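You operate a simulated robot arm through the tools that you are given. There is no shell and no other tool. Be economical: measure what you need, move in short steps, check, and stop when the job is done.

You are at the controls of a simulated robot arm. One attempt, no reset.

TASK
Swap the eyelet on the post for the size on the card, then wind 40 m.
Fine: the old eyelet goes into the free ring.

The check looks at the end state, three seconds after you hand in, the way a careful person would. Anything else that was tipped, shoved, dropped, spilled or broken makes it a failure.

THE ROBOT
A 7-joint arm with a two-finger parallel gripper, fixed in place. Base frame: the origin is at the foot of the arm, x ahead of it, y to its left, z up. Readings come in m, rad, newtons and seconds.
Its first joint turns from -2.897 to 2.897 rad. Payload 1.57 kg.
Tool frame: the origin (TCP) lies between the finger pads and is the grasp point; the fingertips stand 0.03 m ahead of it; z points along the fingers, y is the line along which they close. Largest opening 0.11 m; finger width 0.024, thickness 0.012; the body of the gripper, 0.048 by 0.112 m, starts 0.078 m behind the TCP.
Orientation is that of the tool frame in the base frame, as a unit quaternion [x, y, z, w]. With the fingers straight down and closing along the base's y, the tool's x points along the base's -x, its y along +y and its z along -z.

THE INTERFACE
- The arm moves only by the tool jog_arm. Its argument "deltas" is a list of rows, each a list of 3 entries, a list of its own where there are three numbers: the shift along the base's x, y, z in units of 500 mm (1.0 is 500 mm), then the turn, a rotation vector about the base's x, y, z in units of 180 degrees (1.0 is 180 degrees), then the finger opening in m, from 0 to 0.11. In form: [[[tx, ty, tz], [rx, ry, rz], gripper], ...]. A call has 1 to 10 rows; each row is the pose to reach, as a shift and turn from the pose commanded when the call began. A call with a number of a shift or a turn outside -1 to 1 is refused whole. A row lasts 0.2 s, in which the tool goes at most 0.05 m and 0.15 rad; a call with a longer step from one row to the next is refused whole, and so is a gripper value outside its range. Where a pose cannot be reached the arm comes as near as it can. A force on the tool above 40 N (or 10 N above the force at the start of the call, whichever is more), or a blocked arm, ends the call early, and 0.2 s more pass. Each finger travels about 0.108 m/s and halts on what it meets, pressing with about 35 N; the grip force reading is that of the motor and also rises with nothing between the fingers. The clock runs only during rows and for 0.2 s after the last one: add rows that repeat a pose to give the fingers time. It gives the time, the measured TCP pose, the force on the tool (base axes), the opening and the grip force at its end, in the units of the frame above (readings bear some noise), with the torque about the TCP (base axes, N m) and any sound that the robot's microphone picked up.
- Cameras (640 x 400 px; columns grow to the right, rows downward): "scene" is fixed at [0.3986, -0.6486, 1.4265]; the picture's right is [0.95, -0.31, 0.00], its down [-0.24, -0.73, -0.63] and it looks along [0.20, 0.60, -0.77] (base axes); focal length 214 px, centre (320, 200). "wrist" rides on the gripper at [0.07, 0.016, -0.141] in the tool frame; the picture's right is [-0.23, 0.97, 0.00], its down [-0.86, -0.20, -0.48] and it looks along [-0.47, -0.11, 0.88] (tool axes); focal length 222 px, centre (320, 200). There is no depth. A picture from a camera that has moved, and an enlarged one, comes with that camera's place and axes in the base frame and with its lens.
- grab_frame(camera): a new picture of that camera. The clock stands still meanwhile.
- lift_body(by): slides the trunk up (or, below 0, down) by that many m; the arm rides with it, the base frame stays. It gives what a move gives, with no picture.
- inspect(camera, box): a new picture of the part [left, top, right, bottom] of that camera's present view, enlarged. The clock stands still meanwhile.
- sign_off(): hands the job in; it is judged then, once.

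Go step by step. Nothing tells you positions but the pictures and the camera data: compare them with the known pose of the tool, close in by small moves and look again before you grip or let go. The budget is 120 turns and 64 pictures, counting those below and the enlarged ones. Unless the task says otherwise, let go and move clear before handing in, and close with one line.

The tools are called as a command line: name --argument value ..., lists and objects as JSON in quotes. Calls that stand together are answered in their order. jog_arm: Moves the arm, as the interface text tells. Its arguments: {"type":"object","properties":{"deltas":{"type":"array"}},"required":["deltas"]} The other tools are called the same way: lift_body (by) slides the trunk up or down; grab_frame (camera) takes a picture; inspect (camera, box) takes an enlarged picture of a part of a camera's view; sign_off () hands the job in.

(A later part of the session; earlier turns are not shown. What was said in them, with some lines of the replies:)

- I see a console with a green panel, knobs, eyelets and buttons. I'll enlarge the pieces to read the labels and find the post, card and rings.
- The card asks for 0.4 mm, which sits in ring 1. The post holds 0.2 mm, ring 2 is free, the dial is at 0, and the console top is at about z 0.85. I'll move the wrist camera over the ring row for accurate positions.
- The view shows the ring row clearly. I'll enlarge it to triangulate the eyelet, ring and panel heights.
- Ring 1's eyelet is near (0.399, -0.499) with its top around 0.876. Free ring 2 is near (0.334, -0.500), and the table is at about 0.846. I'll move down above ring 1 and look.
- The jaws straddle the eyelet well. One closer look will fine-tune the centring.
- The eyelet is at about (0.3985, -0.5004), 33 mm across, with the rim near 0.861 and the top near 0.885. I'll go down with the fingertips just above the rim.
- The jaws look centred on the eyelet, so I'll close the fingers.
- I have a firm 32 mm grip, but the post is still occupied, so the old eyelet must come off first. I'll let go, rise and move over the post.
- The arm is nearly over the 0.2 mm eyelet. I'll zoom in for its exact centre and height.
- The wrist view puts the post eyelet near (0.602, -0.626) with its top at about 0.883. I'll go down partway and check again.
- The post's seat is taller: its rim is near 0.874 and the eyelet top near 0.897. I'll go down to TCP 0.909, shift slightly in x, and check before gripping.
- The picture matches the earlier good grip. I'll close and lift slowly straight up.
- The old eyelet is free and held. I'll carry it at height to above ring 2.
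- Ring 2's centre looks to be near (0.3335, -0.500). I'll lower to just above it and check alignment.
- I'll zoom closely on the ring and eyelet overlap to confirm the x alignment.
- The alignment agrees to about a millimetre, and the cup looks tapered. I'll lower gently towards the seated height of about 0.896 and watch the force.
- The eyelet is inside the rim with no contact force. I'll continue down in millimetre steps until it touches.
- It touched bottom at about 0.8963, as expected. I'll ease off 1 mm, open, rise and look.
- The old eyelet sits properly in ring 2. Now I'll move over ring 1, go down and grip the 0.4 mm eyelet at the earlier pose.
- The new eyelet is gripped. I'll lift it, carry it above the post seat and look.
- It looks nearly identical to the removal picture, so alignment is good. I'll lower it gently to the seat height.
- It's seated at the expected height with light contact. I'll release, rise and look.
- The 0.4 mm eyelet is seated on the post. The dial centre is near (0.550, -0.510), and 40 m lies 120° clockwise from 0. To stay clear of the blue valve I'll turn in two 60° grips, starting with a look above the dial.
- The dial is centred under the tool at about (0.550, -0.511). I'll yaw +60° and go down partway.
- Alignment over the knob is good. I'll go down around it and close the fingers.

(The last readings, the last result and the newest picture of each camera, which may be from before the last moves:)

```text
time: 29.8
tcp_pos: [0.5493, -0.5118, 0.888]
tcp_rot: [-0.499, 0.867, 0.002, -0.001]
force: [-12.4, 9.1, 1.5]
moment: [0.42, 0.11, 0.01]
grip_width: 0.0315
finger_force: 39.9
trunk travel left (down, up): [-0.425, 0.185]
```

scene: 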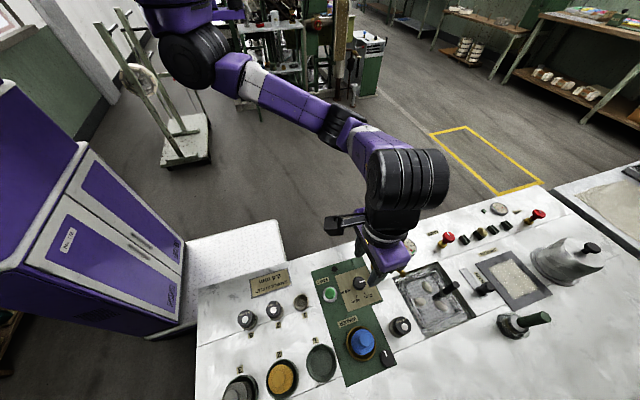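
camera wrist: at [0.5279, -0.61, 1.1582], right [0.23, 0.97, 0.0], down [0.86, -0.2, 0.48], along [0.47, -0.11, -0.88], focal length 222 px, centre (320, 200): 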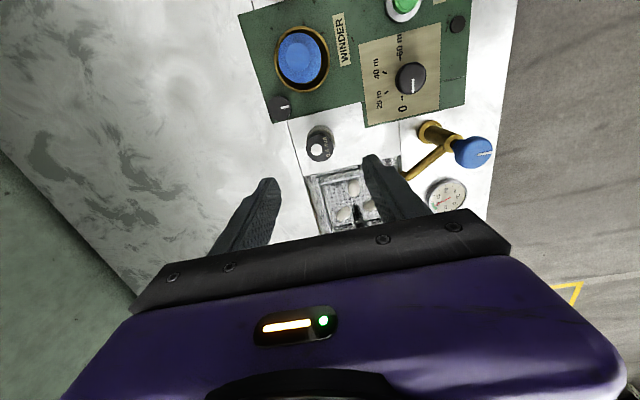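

It's gripped at 31.5 mm with a small sideways load, so the tool is about 1 mm off the axis. I'll shift 1.2 mm along that direction to relieve it.

jog_arm --deltas '[[[-0.002, 0.0014, 0], [0, 0, 0], 0.02]]'

```text
time: 30.2
tcp_pos: [0.5495, -0.5126, 0.8878]
tcp_rot: [-0.501, 0.866, 0.0, 0.0]
force: [-9.2, 3.0, -0.5]
moment: [0.58, -0.16, 0.05]
grip_width: 0.0315
finger_force: 40.0
trunk travel left (down, up): [-0.425, 0.185]
```

jog_arm --deltas '[[[-0.0018, 0.0006, 0], [0, 0, 0], 0.02]]'

```text
time: 30.6
tcp_pos: [0.5488, -0.5125, 0.8884]
tcp_rot: [-0.501, 0.866, -0.001, 0.001]
force: [-1.6, -4.5, -5.2]
moment: [0.22, -0.25, -0.03]
grip_width: 0.0313
finger_force: 40.0
trunk travel left (down, up): [-0.425, 0.185]
```

The side load is mostly gone. I'll turn clockwise 60°.

jog_arm --deltas '[[[0, 0, 0], [0, 0, -0.042], 0.02], [[0, 0, 0], [0, 0, -0.084], 0.02], [[0, 0, 0], [0, 0, -0.126], 0.02], [[0, 0, 0], [0, 0, -0.168], 0.02], [[0, 0, 0], [0, 0, -0.21], 0.02], [[0, 0, 0], [0, 0, -0.252], 0.02], [[0, 0, 0], [0, 0, -0.294], 0.02], [[0, 0, 0], [0, 0, -0.3333], 0.02], [[0, 0, 0], [0, 0, -0.3333], 0.02]]'

inspect --camera "wrist" --box '[240, 80, 400, 220]'

```text
time: 32.6
tcp_pos: [0.5482, -0.5104, 0.8872]
tcp_rot: [0.001, 1.0, 0.0, -0.001]
force: [-8.8, 10.4, 0.1]
moment: [0.38, -0.14, 0.04]
grip_width: 0.0315
finger_force: 39.9
trunk travel left (down, up): [-0.425, 0.185]
```

```text
2.86 times, centred on (320, 150) of wrist
camera zoom: at [0.4784, -0.4949, 1.0296], right [0.23, 0.97, 0.0], down [0.86, -0.2, 0.48], along [0.47, -0.11, -0.88], focal length 635 px, centre (320, 343)
```

zoom: 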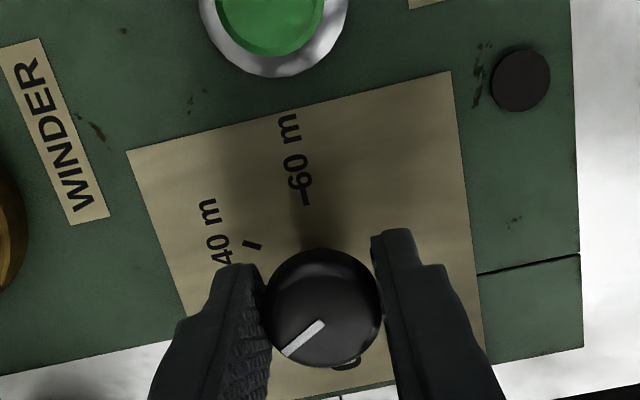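

The pointer moved with the tool and now sits at 20 m. I'll release, rise and rotate back for the second 60°.

jog_arm --deltas '[[[0, 0, 0], [0, 0, 0], 0.04], [[0.001, 0.0016, 0], [0, 0, 0], 0.05], [[0.001, 0.0016, 0.06], [0, 0, 0.0], 0.05], [[0.001, 0.0016, 0.08], [0, 0, 0.046], 0.05], [[0.001, 0.0016, 0.08], [0, 0, 0.092], 0.05], [[0.001, 0.0016, 0.08], [0, 0, 0.138], 0.05], [[0.001, 0.0016, 0.08], [0, 0, 0.184], 0.05], [[0.001, 0.0016, 0.08], [0, 0, 0.23], 0.05], [[0.001, 0.0016, 0.08], [0, 0, 0.276], 0.05], [[0.001, 0.0016, 0.08], [0, 0, 0.3216], 0.05]]'

inspect --camera "wrist" --box '[240, 80, 400, 220]'

```text
time: 34.8
tcp_pos: [0.5483, -0.51, 0.9289]
tcp_rot: [-0.486, 0.874, 0.0, 0.0]
force: [-0.7, -0.1, 0.0]
moment: [0.02, 0.03, 0.03]
grip_width: 0.0501
finger_force: 0.2
trunk travel left (down, up): [-0.425, 0.185]
```

```text
2.86 times, centred on (320, 150) of wrist
camera zoom: at [0.4983, -0.5617, 1.0695], right [-0.71, 0.71, 0.0], down [0.62, 0.62, 0.48], along [0.34, 0.34, -0.88], focal length 635 px, centre (320, 343)
```

zoom: 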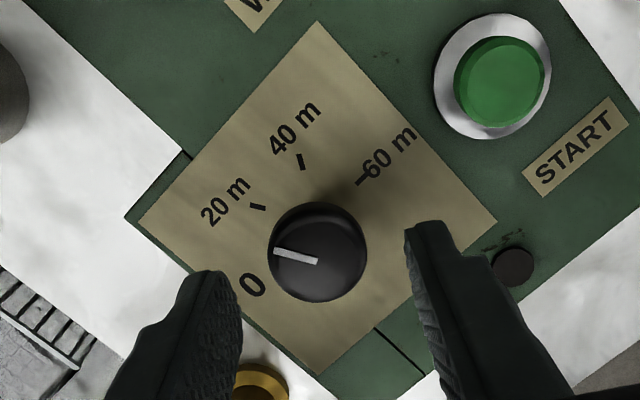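

The pointer is at -60° (20 m). I'll lower again, grip and check the load.

jog_arm --deltas '[[[0, 0, -0.05], [0, 0, 0], 0.05], [[0, 0, -0.08], [0, 0, 0], 0.05], [[0, 0, -0.08], [0, 0, 0], 0.035], [[0, 0, -0.08], [0, 0, 0], 0.02], [[0, 0, -0.08], [0, 0, 0], 0.02], [[0, 0, -0.08], [0, 0, 0], 0.02]]'

```text
time: 36.2
tcp_pos: [0.55, -0.5112, 0.8877]
tcp_rot: [-0.485, 0.874, 0.0, 0.0]
force: [6.1, -2.2, -0.5]
moment: [0.07, -0.31, 0.0]
grip_width: 0.0312
finger_force: 40.2
trunk travel left (down, up): [-0.425, 0.185]
```

jog_arm --deltas '[[[0, 0, 0], [0, 0, -0.042], 0.02], [[0, 0, 0], [0, 0, -0.084], 0.02], [[0, 0, 0], [0, 0, -0.126], 0.02], [[0, 0, 0], [0, 0, -0.168], 0.02], [[0, 0, 0], [0, 0, -0.21], 0.02], [[0, 0, 0], [0, 0, -0.252], 0.02], [[0, 0, 0], [0, 0, -0.294], 0.02], [[0, 0, 0], [0, 0, -0.3333], 0.02], [[0, 0, 0], [0, 0, -0.3333], 0.02]]'

jog_arm --deltas '[[[0, 0, 0], [0, 0, 0], 0.04], [[0, 0, 0], [0, 0, 0], 0.05], [[0, 0, 0.06], [0, 0, 0], 0.05], [[0, 0, 0.15], [0, 0, 0], 0.05], [[0, 0, 0.2], [0, 0, 0], 0.05]]'

inspect --camera "wrist" --box '[240, 60, 400, 200]'

```text
time: 38.2
tcp_pos: [0.5494, -0.5103, 0.8887]
tcp_rot: [0.019, 1.0, 0.0, -0.001]
force: [9.0, 3.0, 0.4]
moment: [0.2, -0.39, 0.06]
grip_width: 0.0313
finger_force: 40.1
trunk travel left (down, up): [-0.425, 0.185]
```

```text
time: 39.4
tcp_pos: [0.5491, -0.5092, 0.9878]
tcp_rot: [0.019, 1.0, 0.0, 0.0]
force: [0.2, 0.1, 0.8]
moment: [0.03, 0.0, -0.01]
grip_width: 0.0501
finger_force: 0.1
trunk travel left (down, up): [-0.425, 0.185]
```

```text
2.86 times, centred on (320, 130) of wrist
camera zoom: at [0.4804, -0.4922, 1.1292], right [0.26, 0.96, 0.0], down [0.85, -0.23, 0.48], along [0.46, -0.12, -0.88], focal length 635 px, centre (320, 400)
```

zoom: 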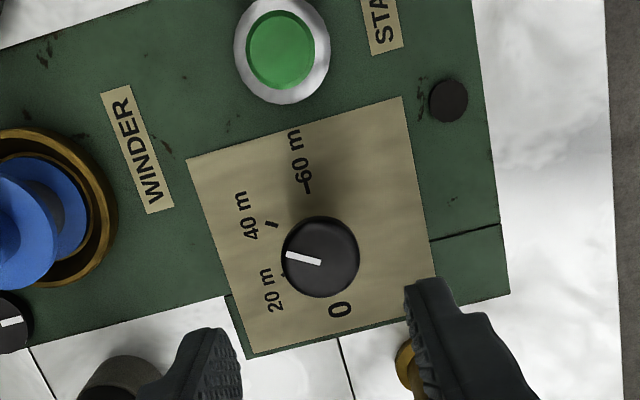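

The dial points exactly at 40 m. Next I'll close the fingers and move above START, near (0.475, -0.506).

jog_arm --deltas '[[[-0.05, 0.002, 0], [0, 0, 0.0117], 0.03], [[-0.1, 0.004, 0], [0, 0, 0.0117], 0.0], [[-0.1474, 0.0058, 0], [0, 0, 0.0117], 0.0], [[-0.1474, 0.0058, -0.076], [0, 0, 0.0117], 0.0], [[-0.1474, 0.0058, -0.076], [0, 0, 0.0117], 0.0]]'

inspect --camera "wrist" --box '[240, 60, 400, 220]'

inspect --camera "scene" --box '[290, 250, 390, 320]'

```text
time: 40.6
tcp_pos: [0.4761, -0.507, 0.9491]
tcp_rot: [0.0, 1.0, -0.001, -0.001]
force: [-0.4, -0.4, -0.2]
moment: [0.01, -0.01, 0.01]
grip_width: 0.0003
finger_force: 21.5
trunk travel left (down, up): [-0.425, 0.185]
```

```text
2.50 times, centred on (320, 140) of wrist
camera zoom: at [0.4055, -0.4921, 1.0909], right [0.23, 0.97, 0.0], down [0.86, -0.2, 0.48], along [0.47, -0.11, -0.88], focal length 555 px, centre (320, 350)
```

zoom: 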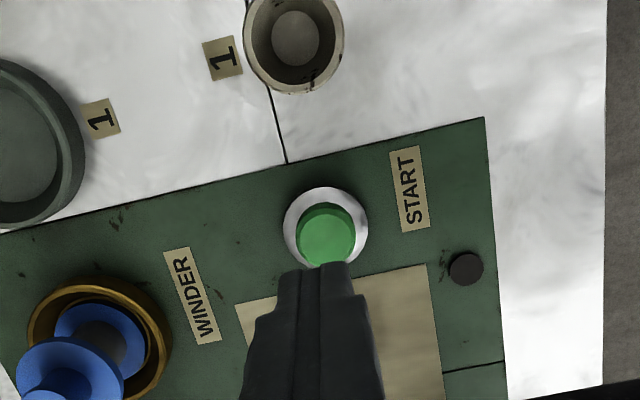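

```text
5.71 times, centred on (340, 285) of scene
camera zoom: at [0.3986, -0.6486, 1.4265], right [0.95, -0.31, 0.0], down [-0.24, -0.73, -0.63], along [0.2, 0.6, -0.77], focal length 1226 px, centre (206, -286)
```

zoom: 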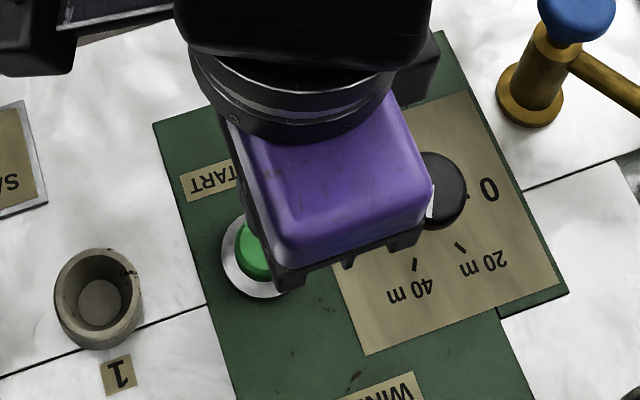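

The button centre is near (0.4733, -0.506). I'll go down to just above it, then press in small steps.

jog_arm --deltas '[[[-0.004, 0, -0.05], [0, 0, 0], 0.0], [[-0.004, 0, -0.09], [0, 0, 0], 0.0], [[-0.004, 0, -0.1], [0, 0, 0], 0.0], [[-0.004, 0, -0.106], [0, 0, 0], 0.0]]'

```text
time: 41.6
tcp_pos: [0.473, -0.5084, 0.8963]
tcp_rot: [0.0, 1.0, 0.0, 0.0]
force: [0.7, 0.4, -0.3]
moment: [-0.01, 0.03, 0.04]
grip_width: 0.0005
finger_force: 21.2
trunk travel left (down, up): [-0.425, 0.185]
```

jog_arm --deltas '[[[0, 0, -0.003], [0, 0, 0], 0.0], [[0, 0, -0.006], [0, 0, 0], 0.0]]'

```text
time: 42.2
tcp_pos: [0.4732, -0.5075, 0.8947]
tcp_rot: [-0.001, 1.0, 0.001, 0.0]
force: [-1.0, -0.4, -1.0]
moment: [0.02, 0.0, -0.01]
grip_width: 0.0002
finger_force: 20.5
trunk travel left (down, up): [-0.425, 0.185]
```

jog_arm --deltas '[[[0, 0, -0.003], [0, 0, 0], 0.0], [[0, 0, -0.006], [0, 0, 0], 0.0], [[0, 0, -0.008], [0, 0, 0], 0.0]]'

```text
time: 43.0
tcp_pos: [0.4733, -0.5065, 0.8898]
tcp_rot: [-0.001, 1.0, 0.0, 0.0]
force: [-1.2, -0.1, 1.6]
moment: [0.04, 0.01, -0.01]
grip_width: 0.0
finger_force: 21.3
trunk travel left (down, up): [-0.425, 0.185]
```

jog_arm --deltas '[[[0, 0, -0.003], [0, 0, 0], 0.0], [[0, 0, -0.006], [0, 0, 0], 0.0]]'

```text
time: 43.6
tcp_pos: [0.473, -0.5083, 0.8871]
tcp_rot: [0.001, 1.0, 0.0, 0.0]
force: [-0.3, -0.7, 2.3]
moment: [-0.02, 0.06, -0.03]
grip_width: 0.0001
finger_force: 21.3
trunk travel left (down, up): [-0.425, 0.185]
heard: click
```

I heard a click, so the button registered. I'll rise clear and look.

jog_arm --deltas '[[[0, 0, 0.02], [0, 0, 0], 0.0], [[0, 0, 0.1], [0, 0, 0], 0.0], [[0, 0, 0.18], [0, 0, 0], 0.0], [[0, 0.04, 0.26], [0, 0, 0], 0.0], [[0, 0.12, 0.3], [0, 0, 0], 0.0], [[0, 0.2, 0.34], [0, 0, 0], 0.0], [[0, 0.28, 0.36], [0, 0, 0], 0.0], [[0, 0.36, 0.38], [0, 0, 0], 0.0]]'

inspect --camera "scene" --box '[220, 240, 420, 380]'

```text
time: 45.4
tcp_pos: [0.4731, -0.3277, 1.0777]
tcp_rot: [0.001, 1.0, 0.001, 0.0]
force: [0.0, -0.5, -0.5]
moment: [0.07, -0.02, 0.0]
grip_width: 0.0001
finger_force: 21.2
trunk travel left (down, up): [-0.425, 0.185]
```

```text
2.86 times, centred on (320, 310) of scene
camera zoom: at [0.3986, -0.6486, 1.4265], right [0.95, -0.31, 0.0], down [-0.24, -0.73, -0.63], along [0.2, 0.6, -0.77], focal length 613 px, centre (320, -114)
```

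zoom: 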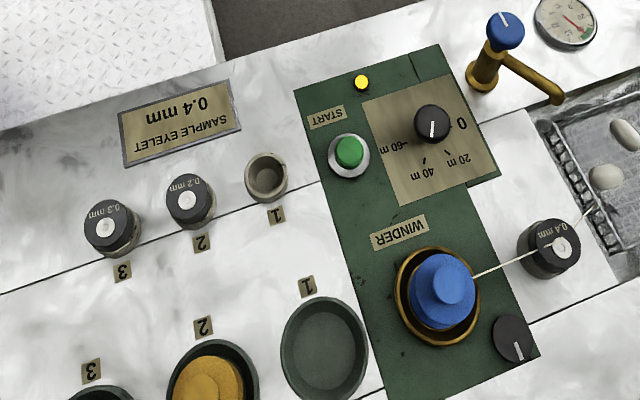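

The winder is running: the lamp is lit and thread runs from the basin through the eyelet to the spool. I'll wait clear of it until it finishes.

jog_arm --deltas '[[[0, 0, 0], [0, 0, 0], 0.02], [[0, 0, 0], [0, 0, 0], 0.04], [[0, 0, 0], [0, 0, 0], 0.04], [[0, 0, 0], [0, 0, 0], 0.04], [[0, 0, 0], [0, 0, 0], 0.04], [[0, 0, 0], [0, 0, 0], 0.04], [[0, 0, 0], [0, 0, 0], 0.04], [[0, 0, 0], [0, 0, 0], 0.04], [[0, 0, 0], [0, 0, 0], 0.04], [[0, 0, 0], [0, 0, 0], 0.04]]'

jog_arm --deltas '[[[0, 0, 0], [0, 0, 0], 0.04], [[0, 0, 0], [0, 0, 0], 0.04], [[0, 0, 0], [0, 0, 0], 0.04], [[0, 0, 0], [0, 0, 0], 0.04], [[0, 0, 0], [0, 0, 0], 0.04], [[0, 0, 0], [0, 0, 0], 0.04], [[0, 0, 0], [0, 0, 0], 0.04], [[0, 0, 0], [0, 0, 0], 0.04], [[0, 0, 0], [0, 0, 0], 0.04], [[0, 0, 0], [0, 0, 0], 0.04]]'

inspect --camera "scene" --box '[290, 240, 430, 380]'

```text
time: 47.6
tcp_pos: [0.474, -0.3283, 1.0777]
tcp_rot: [0.0, 1.0, 0.0, -0.001]
force: [0.2, -0.4, -0.6]
moment: [0.03, 0.01, 0.01]
grip_width: 0.0398
finger_force: 0.1
trunk travel left (down, up): [-0.425, 0.185]
```

```text
time: 49.8
tcp_pos: [0.4737, -0.3276, 1.0774]
tcp_rot: [0.0, 1.0, 0.0, 0.0]
force: [-0.2, 0.3, 0.5]
moment: [-0.01, 0.0, 0.03]
grip_width: 0.04
finger_force: 0.0
trunk travel left (down, up): [-0.425, 0.185]
```

```text
2.86 times, centred on (360, 310) of scene
camera zoom: at [0.3986, -0.6486, 1.4265], right [0.95, -0.31, 0.0], down [-0.24, -0.73, -0.63], along [0.2, 0.6, -0.77], focal length 613 px, centre (206, -114)
```

zoom: 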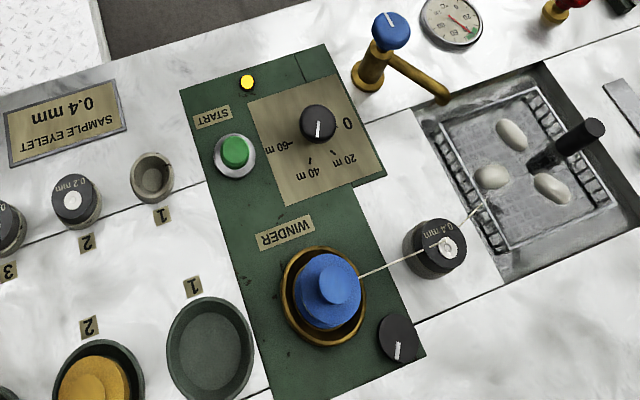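

It's still running. I'll keep waiting.

jog_arm --deltas '[[[0, 0, 0], [0, 0, 0], 0.04], [[0, 0, 0], [0, 0, 0], 0.04], [[0, 0, 0], [0, 0, 0], 0.04], [[0, 0, 0], [0, 0, 0], 0.04], [[0, 0, 0], [0, 0, 0], 0.04], [[0, 0, 0], [0, 0, 0], 0.04], [[0, 0, 0], [0, 0, 0], 0.04], [[0, 0, 0], [0, 0, 0], 0.04], [[0, 0, 0], [0, 0, 0], 0.04], [[0, 0, 0], [0, 0, 0], 0.04]]'

jog_arm --deltas '[[[0, 0, 0], [0, 0, 0], 0.04], [[0, 0, 0], [0, 0, 0], 0.04], [[0, 0, 0], [0, 0, 0], 0.04], [[0, 0, 0], [0, 0, 0], 0.04], [[0, 0, 0], [0, 0, 0], 0.04], [[0, 0, 0], [0, 0, 0], 0.04], [[0, 0, 0], [0, 0, 0], 0.04], [[0, 0, 0], [0, 0, 0], 0.04], [[0, 0, 0], [0, 0, 0], 0.04], [[0, 0, 0], [0, 0, 0], 0.04]]'

jog_arm --deltas '[[[0, 0, 0], [0, 0, 0], 0.04], [[0, 0, 0], [0, 0, 0], 0.04], [[0, 0, 0], [0, 0, 0], 0.04], [[0, 0, 0], [0, 0, 0], 0.04], [[0, 0, 0], [0, 0, 0], 0.04], [[0, 0, 0], [0, 0, 0], 0.04], [[0, 0, 0], [0, 0, 0], 0.04], [[0, 0, 0], [0, 0, 0], 0.04], [[0, 0, 0], [0, 0, 0], 0.04], [[0, 0, 0], [0, 0, 0], 0.04]]'

inspect --camera "scene" --box '[290, 240, 430, 380]'

```text
time: 52.0
tcp_pos: [0.4737, -0.327, 1.0776]
tcp_rot: [-0.001, 1.0, -0.001, 0.0]
force: [-0.4, -0.3, 0.4]
moment: [-0.02, -0.03, -0.03]
grip_width: 0.0399
finger_force: 0.1
trunk travel left (down, up): [-0.425, 0.185]
```

```text
time: 54.2
tcp_pos: [0.472, -0.3286, 1.0787]
tcp_rot: [0.0, 1.0, -0.001, 0.0]
force: [0.7, -0.1, -0.2]
moment: [0.02, 0.02, -0.01]
grip_width: 0.0402
finger_force: 0.1
trunk travel left (down, up): [-0.425, 0.185]
```

```text
time: 56.4
tcp_pos: [0.4733, -0.328, 1.0766]
tcp_rot: [0.0, 1.0, -0.001, 0.0]
force: [0.0, 0.7, 0.4]
moment: [-0.01, 0.0, 0.0]
grip_width: 0.0399
finger_force: 0.0
trunk travel left (down, up): [-0.425, 0.185]
```

```text
2.86 times, centred on (360, 310) of scene
camera zoom: at [0.3986, -0.6486, 1.4265], right [0.95, -0.31, 0.0], down [-0.24, -0.73, -0.63], along [0.2, 0.6, -0.77], focal length 613 px, centre (206, -114)
```

zoom: 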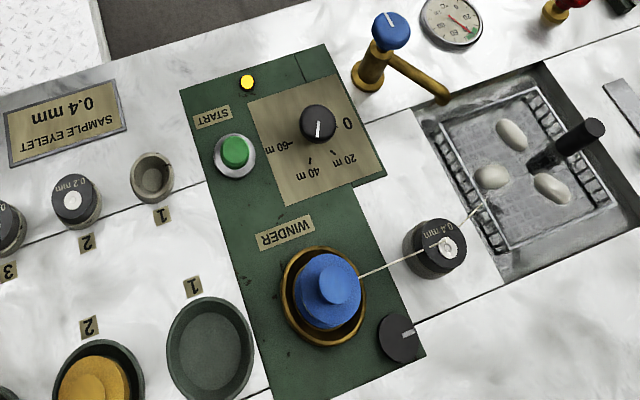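

jog_arm --deltas '[[[0, 0, 0], [0, 0, 0], 0.04], [[0, 0, 0], [0, 0, 0], 0.04], [[0, 0, 0], [0, 0, 0], 0.04], [[0, 0, 0], [0, 0, 0], 0.04], [[0, 0, 0], [0, 0, 0], 0.04], [[0, 0, 0], [0, 0, 0], 0.04], [[0, 0, 0], [0, 0, 0], 0.04], [[0, 0, 0], [0, 0, 0], 0.04], [[0, 0, 0], [0, 0, 0], 0.04], [[0, 0, 0], [0, 0, 0], 0.04]]'

jog_arm --deltas '[[[0, 0, 0], [0, 0, 0], 0.04], [[0, 0, 0], [0, 0, 0], 0.04], [[0, 0, 0], [0, 0, 0], 0.04], [[0, 0, 0], [0, 0, 0], 0.04], [[0, 0, 0], [0, 0, 0], 0.04], [[0, 0, 0], [0, 0, 0], 0.04], [[0, 0, 0], [0, 0, 0], 0.04], [[0, 0, 0], [0, 0, 0], 0.04], [[0, 0, 0], [0, 0, 0], 0.04], [[0, 0, 0], [0, 0, 0], 0.04]]'

jog_arm --deltas '[[[0, 0, 0], [0, 0, 0], 0.04], [[0, 0, 0], [0, 0, 0], 0.04], [[0, 0, 0], [0, 0, 0], 0.04], [[0, 0, 0], [0, 0, 0], 0.04], [[0, 0, 0], [0, 0, 0], 0.04], [[0, 0, 0], [0, 0, 0], 0.04], [[0, 0, 0], [0, 0, 0], 0.04], [[0, 0, 0], [0, 0, 0], 0.04], [[0, 0, 0], [0, 0, 0], 0.04], [[0, 0, 0], [0, 0, 0], 0.04]]'

inspect --camera "scene" --box '[290, 240, 430, 380]'

```text
time: 58.6
tcp_pos: [0.474, -0.326, 1.077]
tcp_rot: [-0.001, 1.0, 0.0, 0.0]
force: [-0.6, -0.6, 0.4]
moment: [-0.04, 0.0, -0.03]
grip_width: 0.0398
finger_force: 0.1
trunk travel left (down, up): [-0.425, 0.185]
```

```text
time: 60.8
tcp_pos: [0.4738, -0.3281, 1.0783]
tcp_rot: [0.0, 1.0, 0.0, -0.001]
force: [-0.3, 0.4, 0.4]
moment: [0.0, 0.02, 0.01]
grip_width: 0.0401
finger_force: 0.1
trunk travel left (down, up): [-0.425, 0.185]
```

```text
time: 63.0
tcp_pos: [0.4743, -0.3265, 1.077]
tcp_rot: [0.001, 1.0, 0.0, 0.0]
force: [0.3, 0.6, 0.1]
moment: [-0.01, 0.05, 0.01]
grip_width: 0.0401
finger_force: 0.0
trunk travel left (down, up): [-0.425, 0.185]
```

```text
2.86 times, centred on (360, 310) of scene
camera zoom: at [0.3986, -0.6486, 1.4265], right [0.95, -0.31, 0.0], down [-0.24, -0.73, -0.63], along [0.2, 0.6, -0.77], focal length 613 px, centre (206, -114)
```

zoom: 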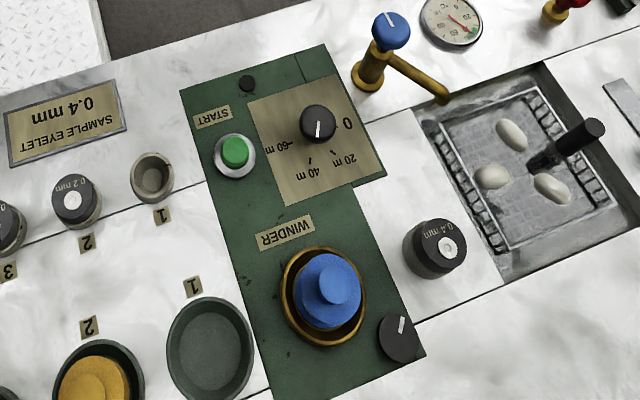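

The lamp is off and the thread is gone, so the 40 m is wound. The dial is at 40 m, the 0.4 mm eyelet is on the post, the 0.2 mm one is in ring 2, and the arm is clear. I'll hand in.

sign_off

```text
The job is handed in.
```

The 0.4 mm eyelet from the card is on the post, the old 0.2 mm one is in ring 2, and the winder ran a full 40 m cycle and stopped before I handed in.
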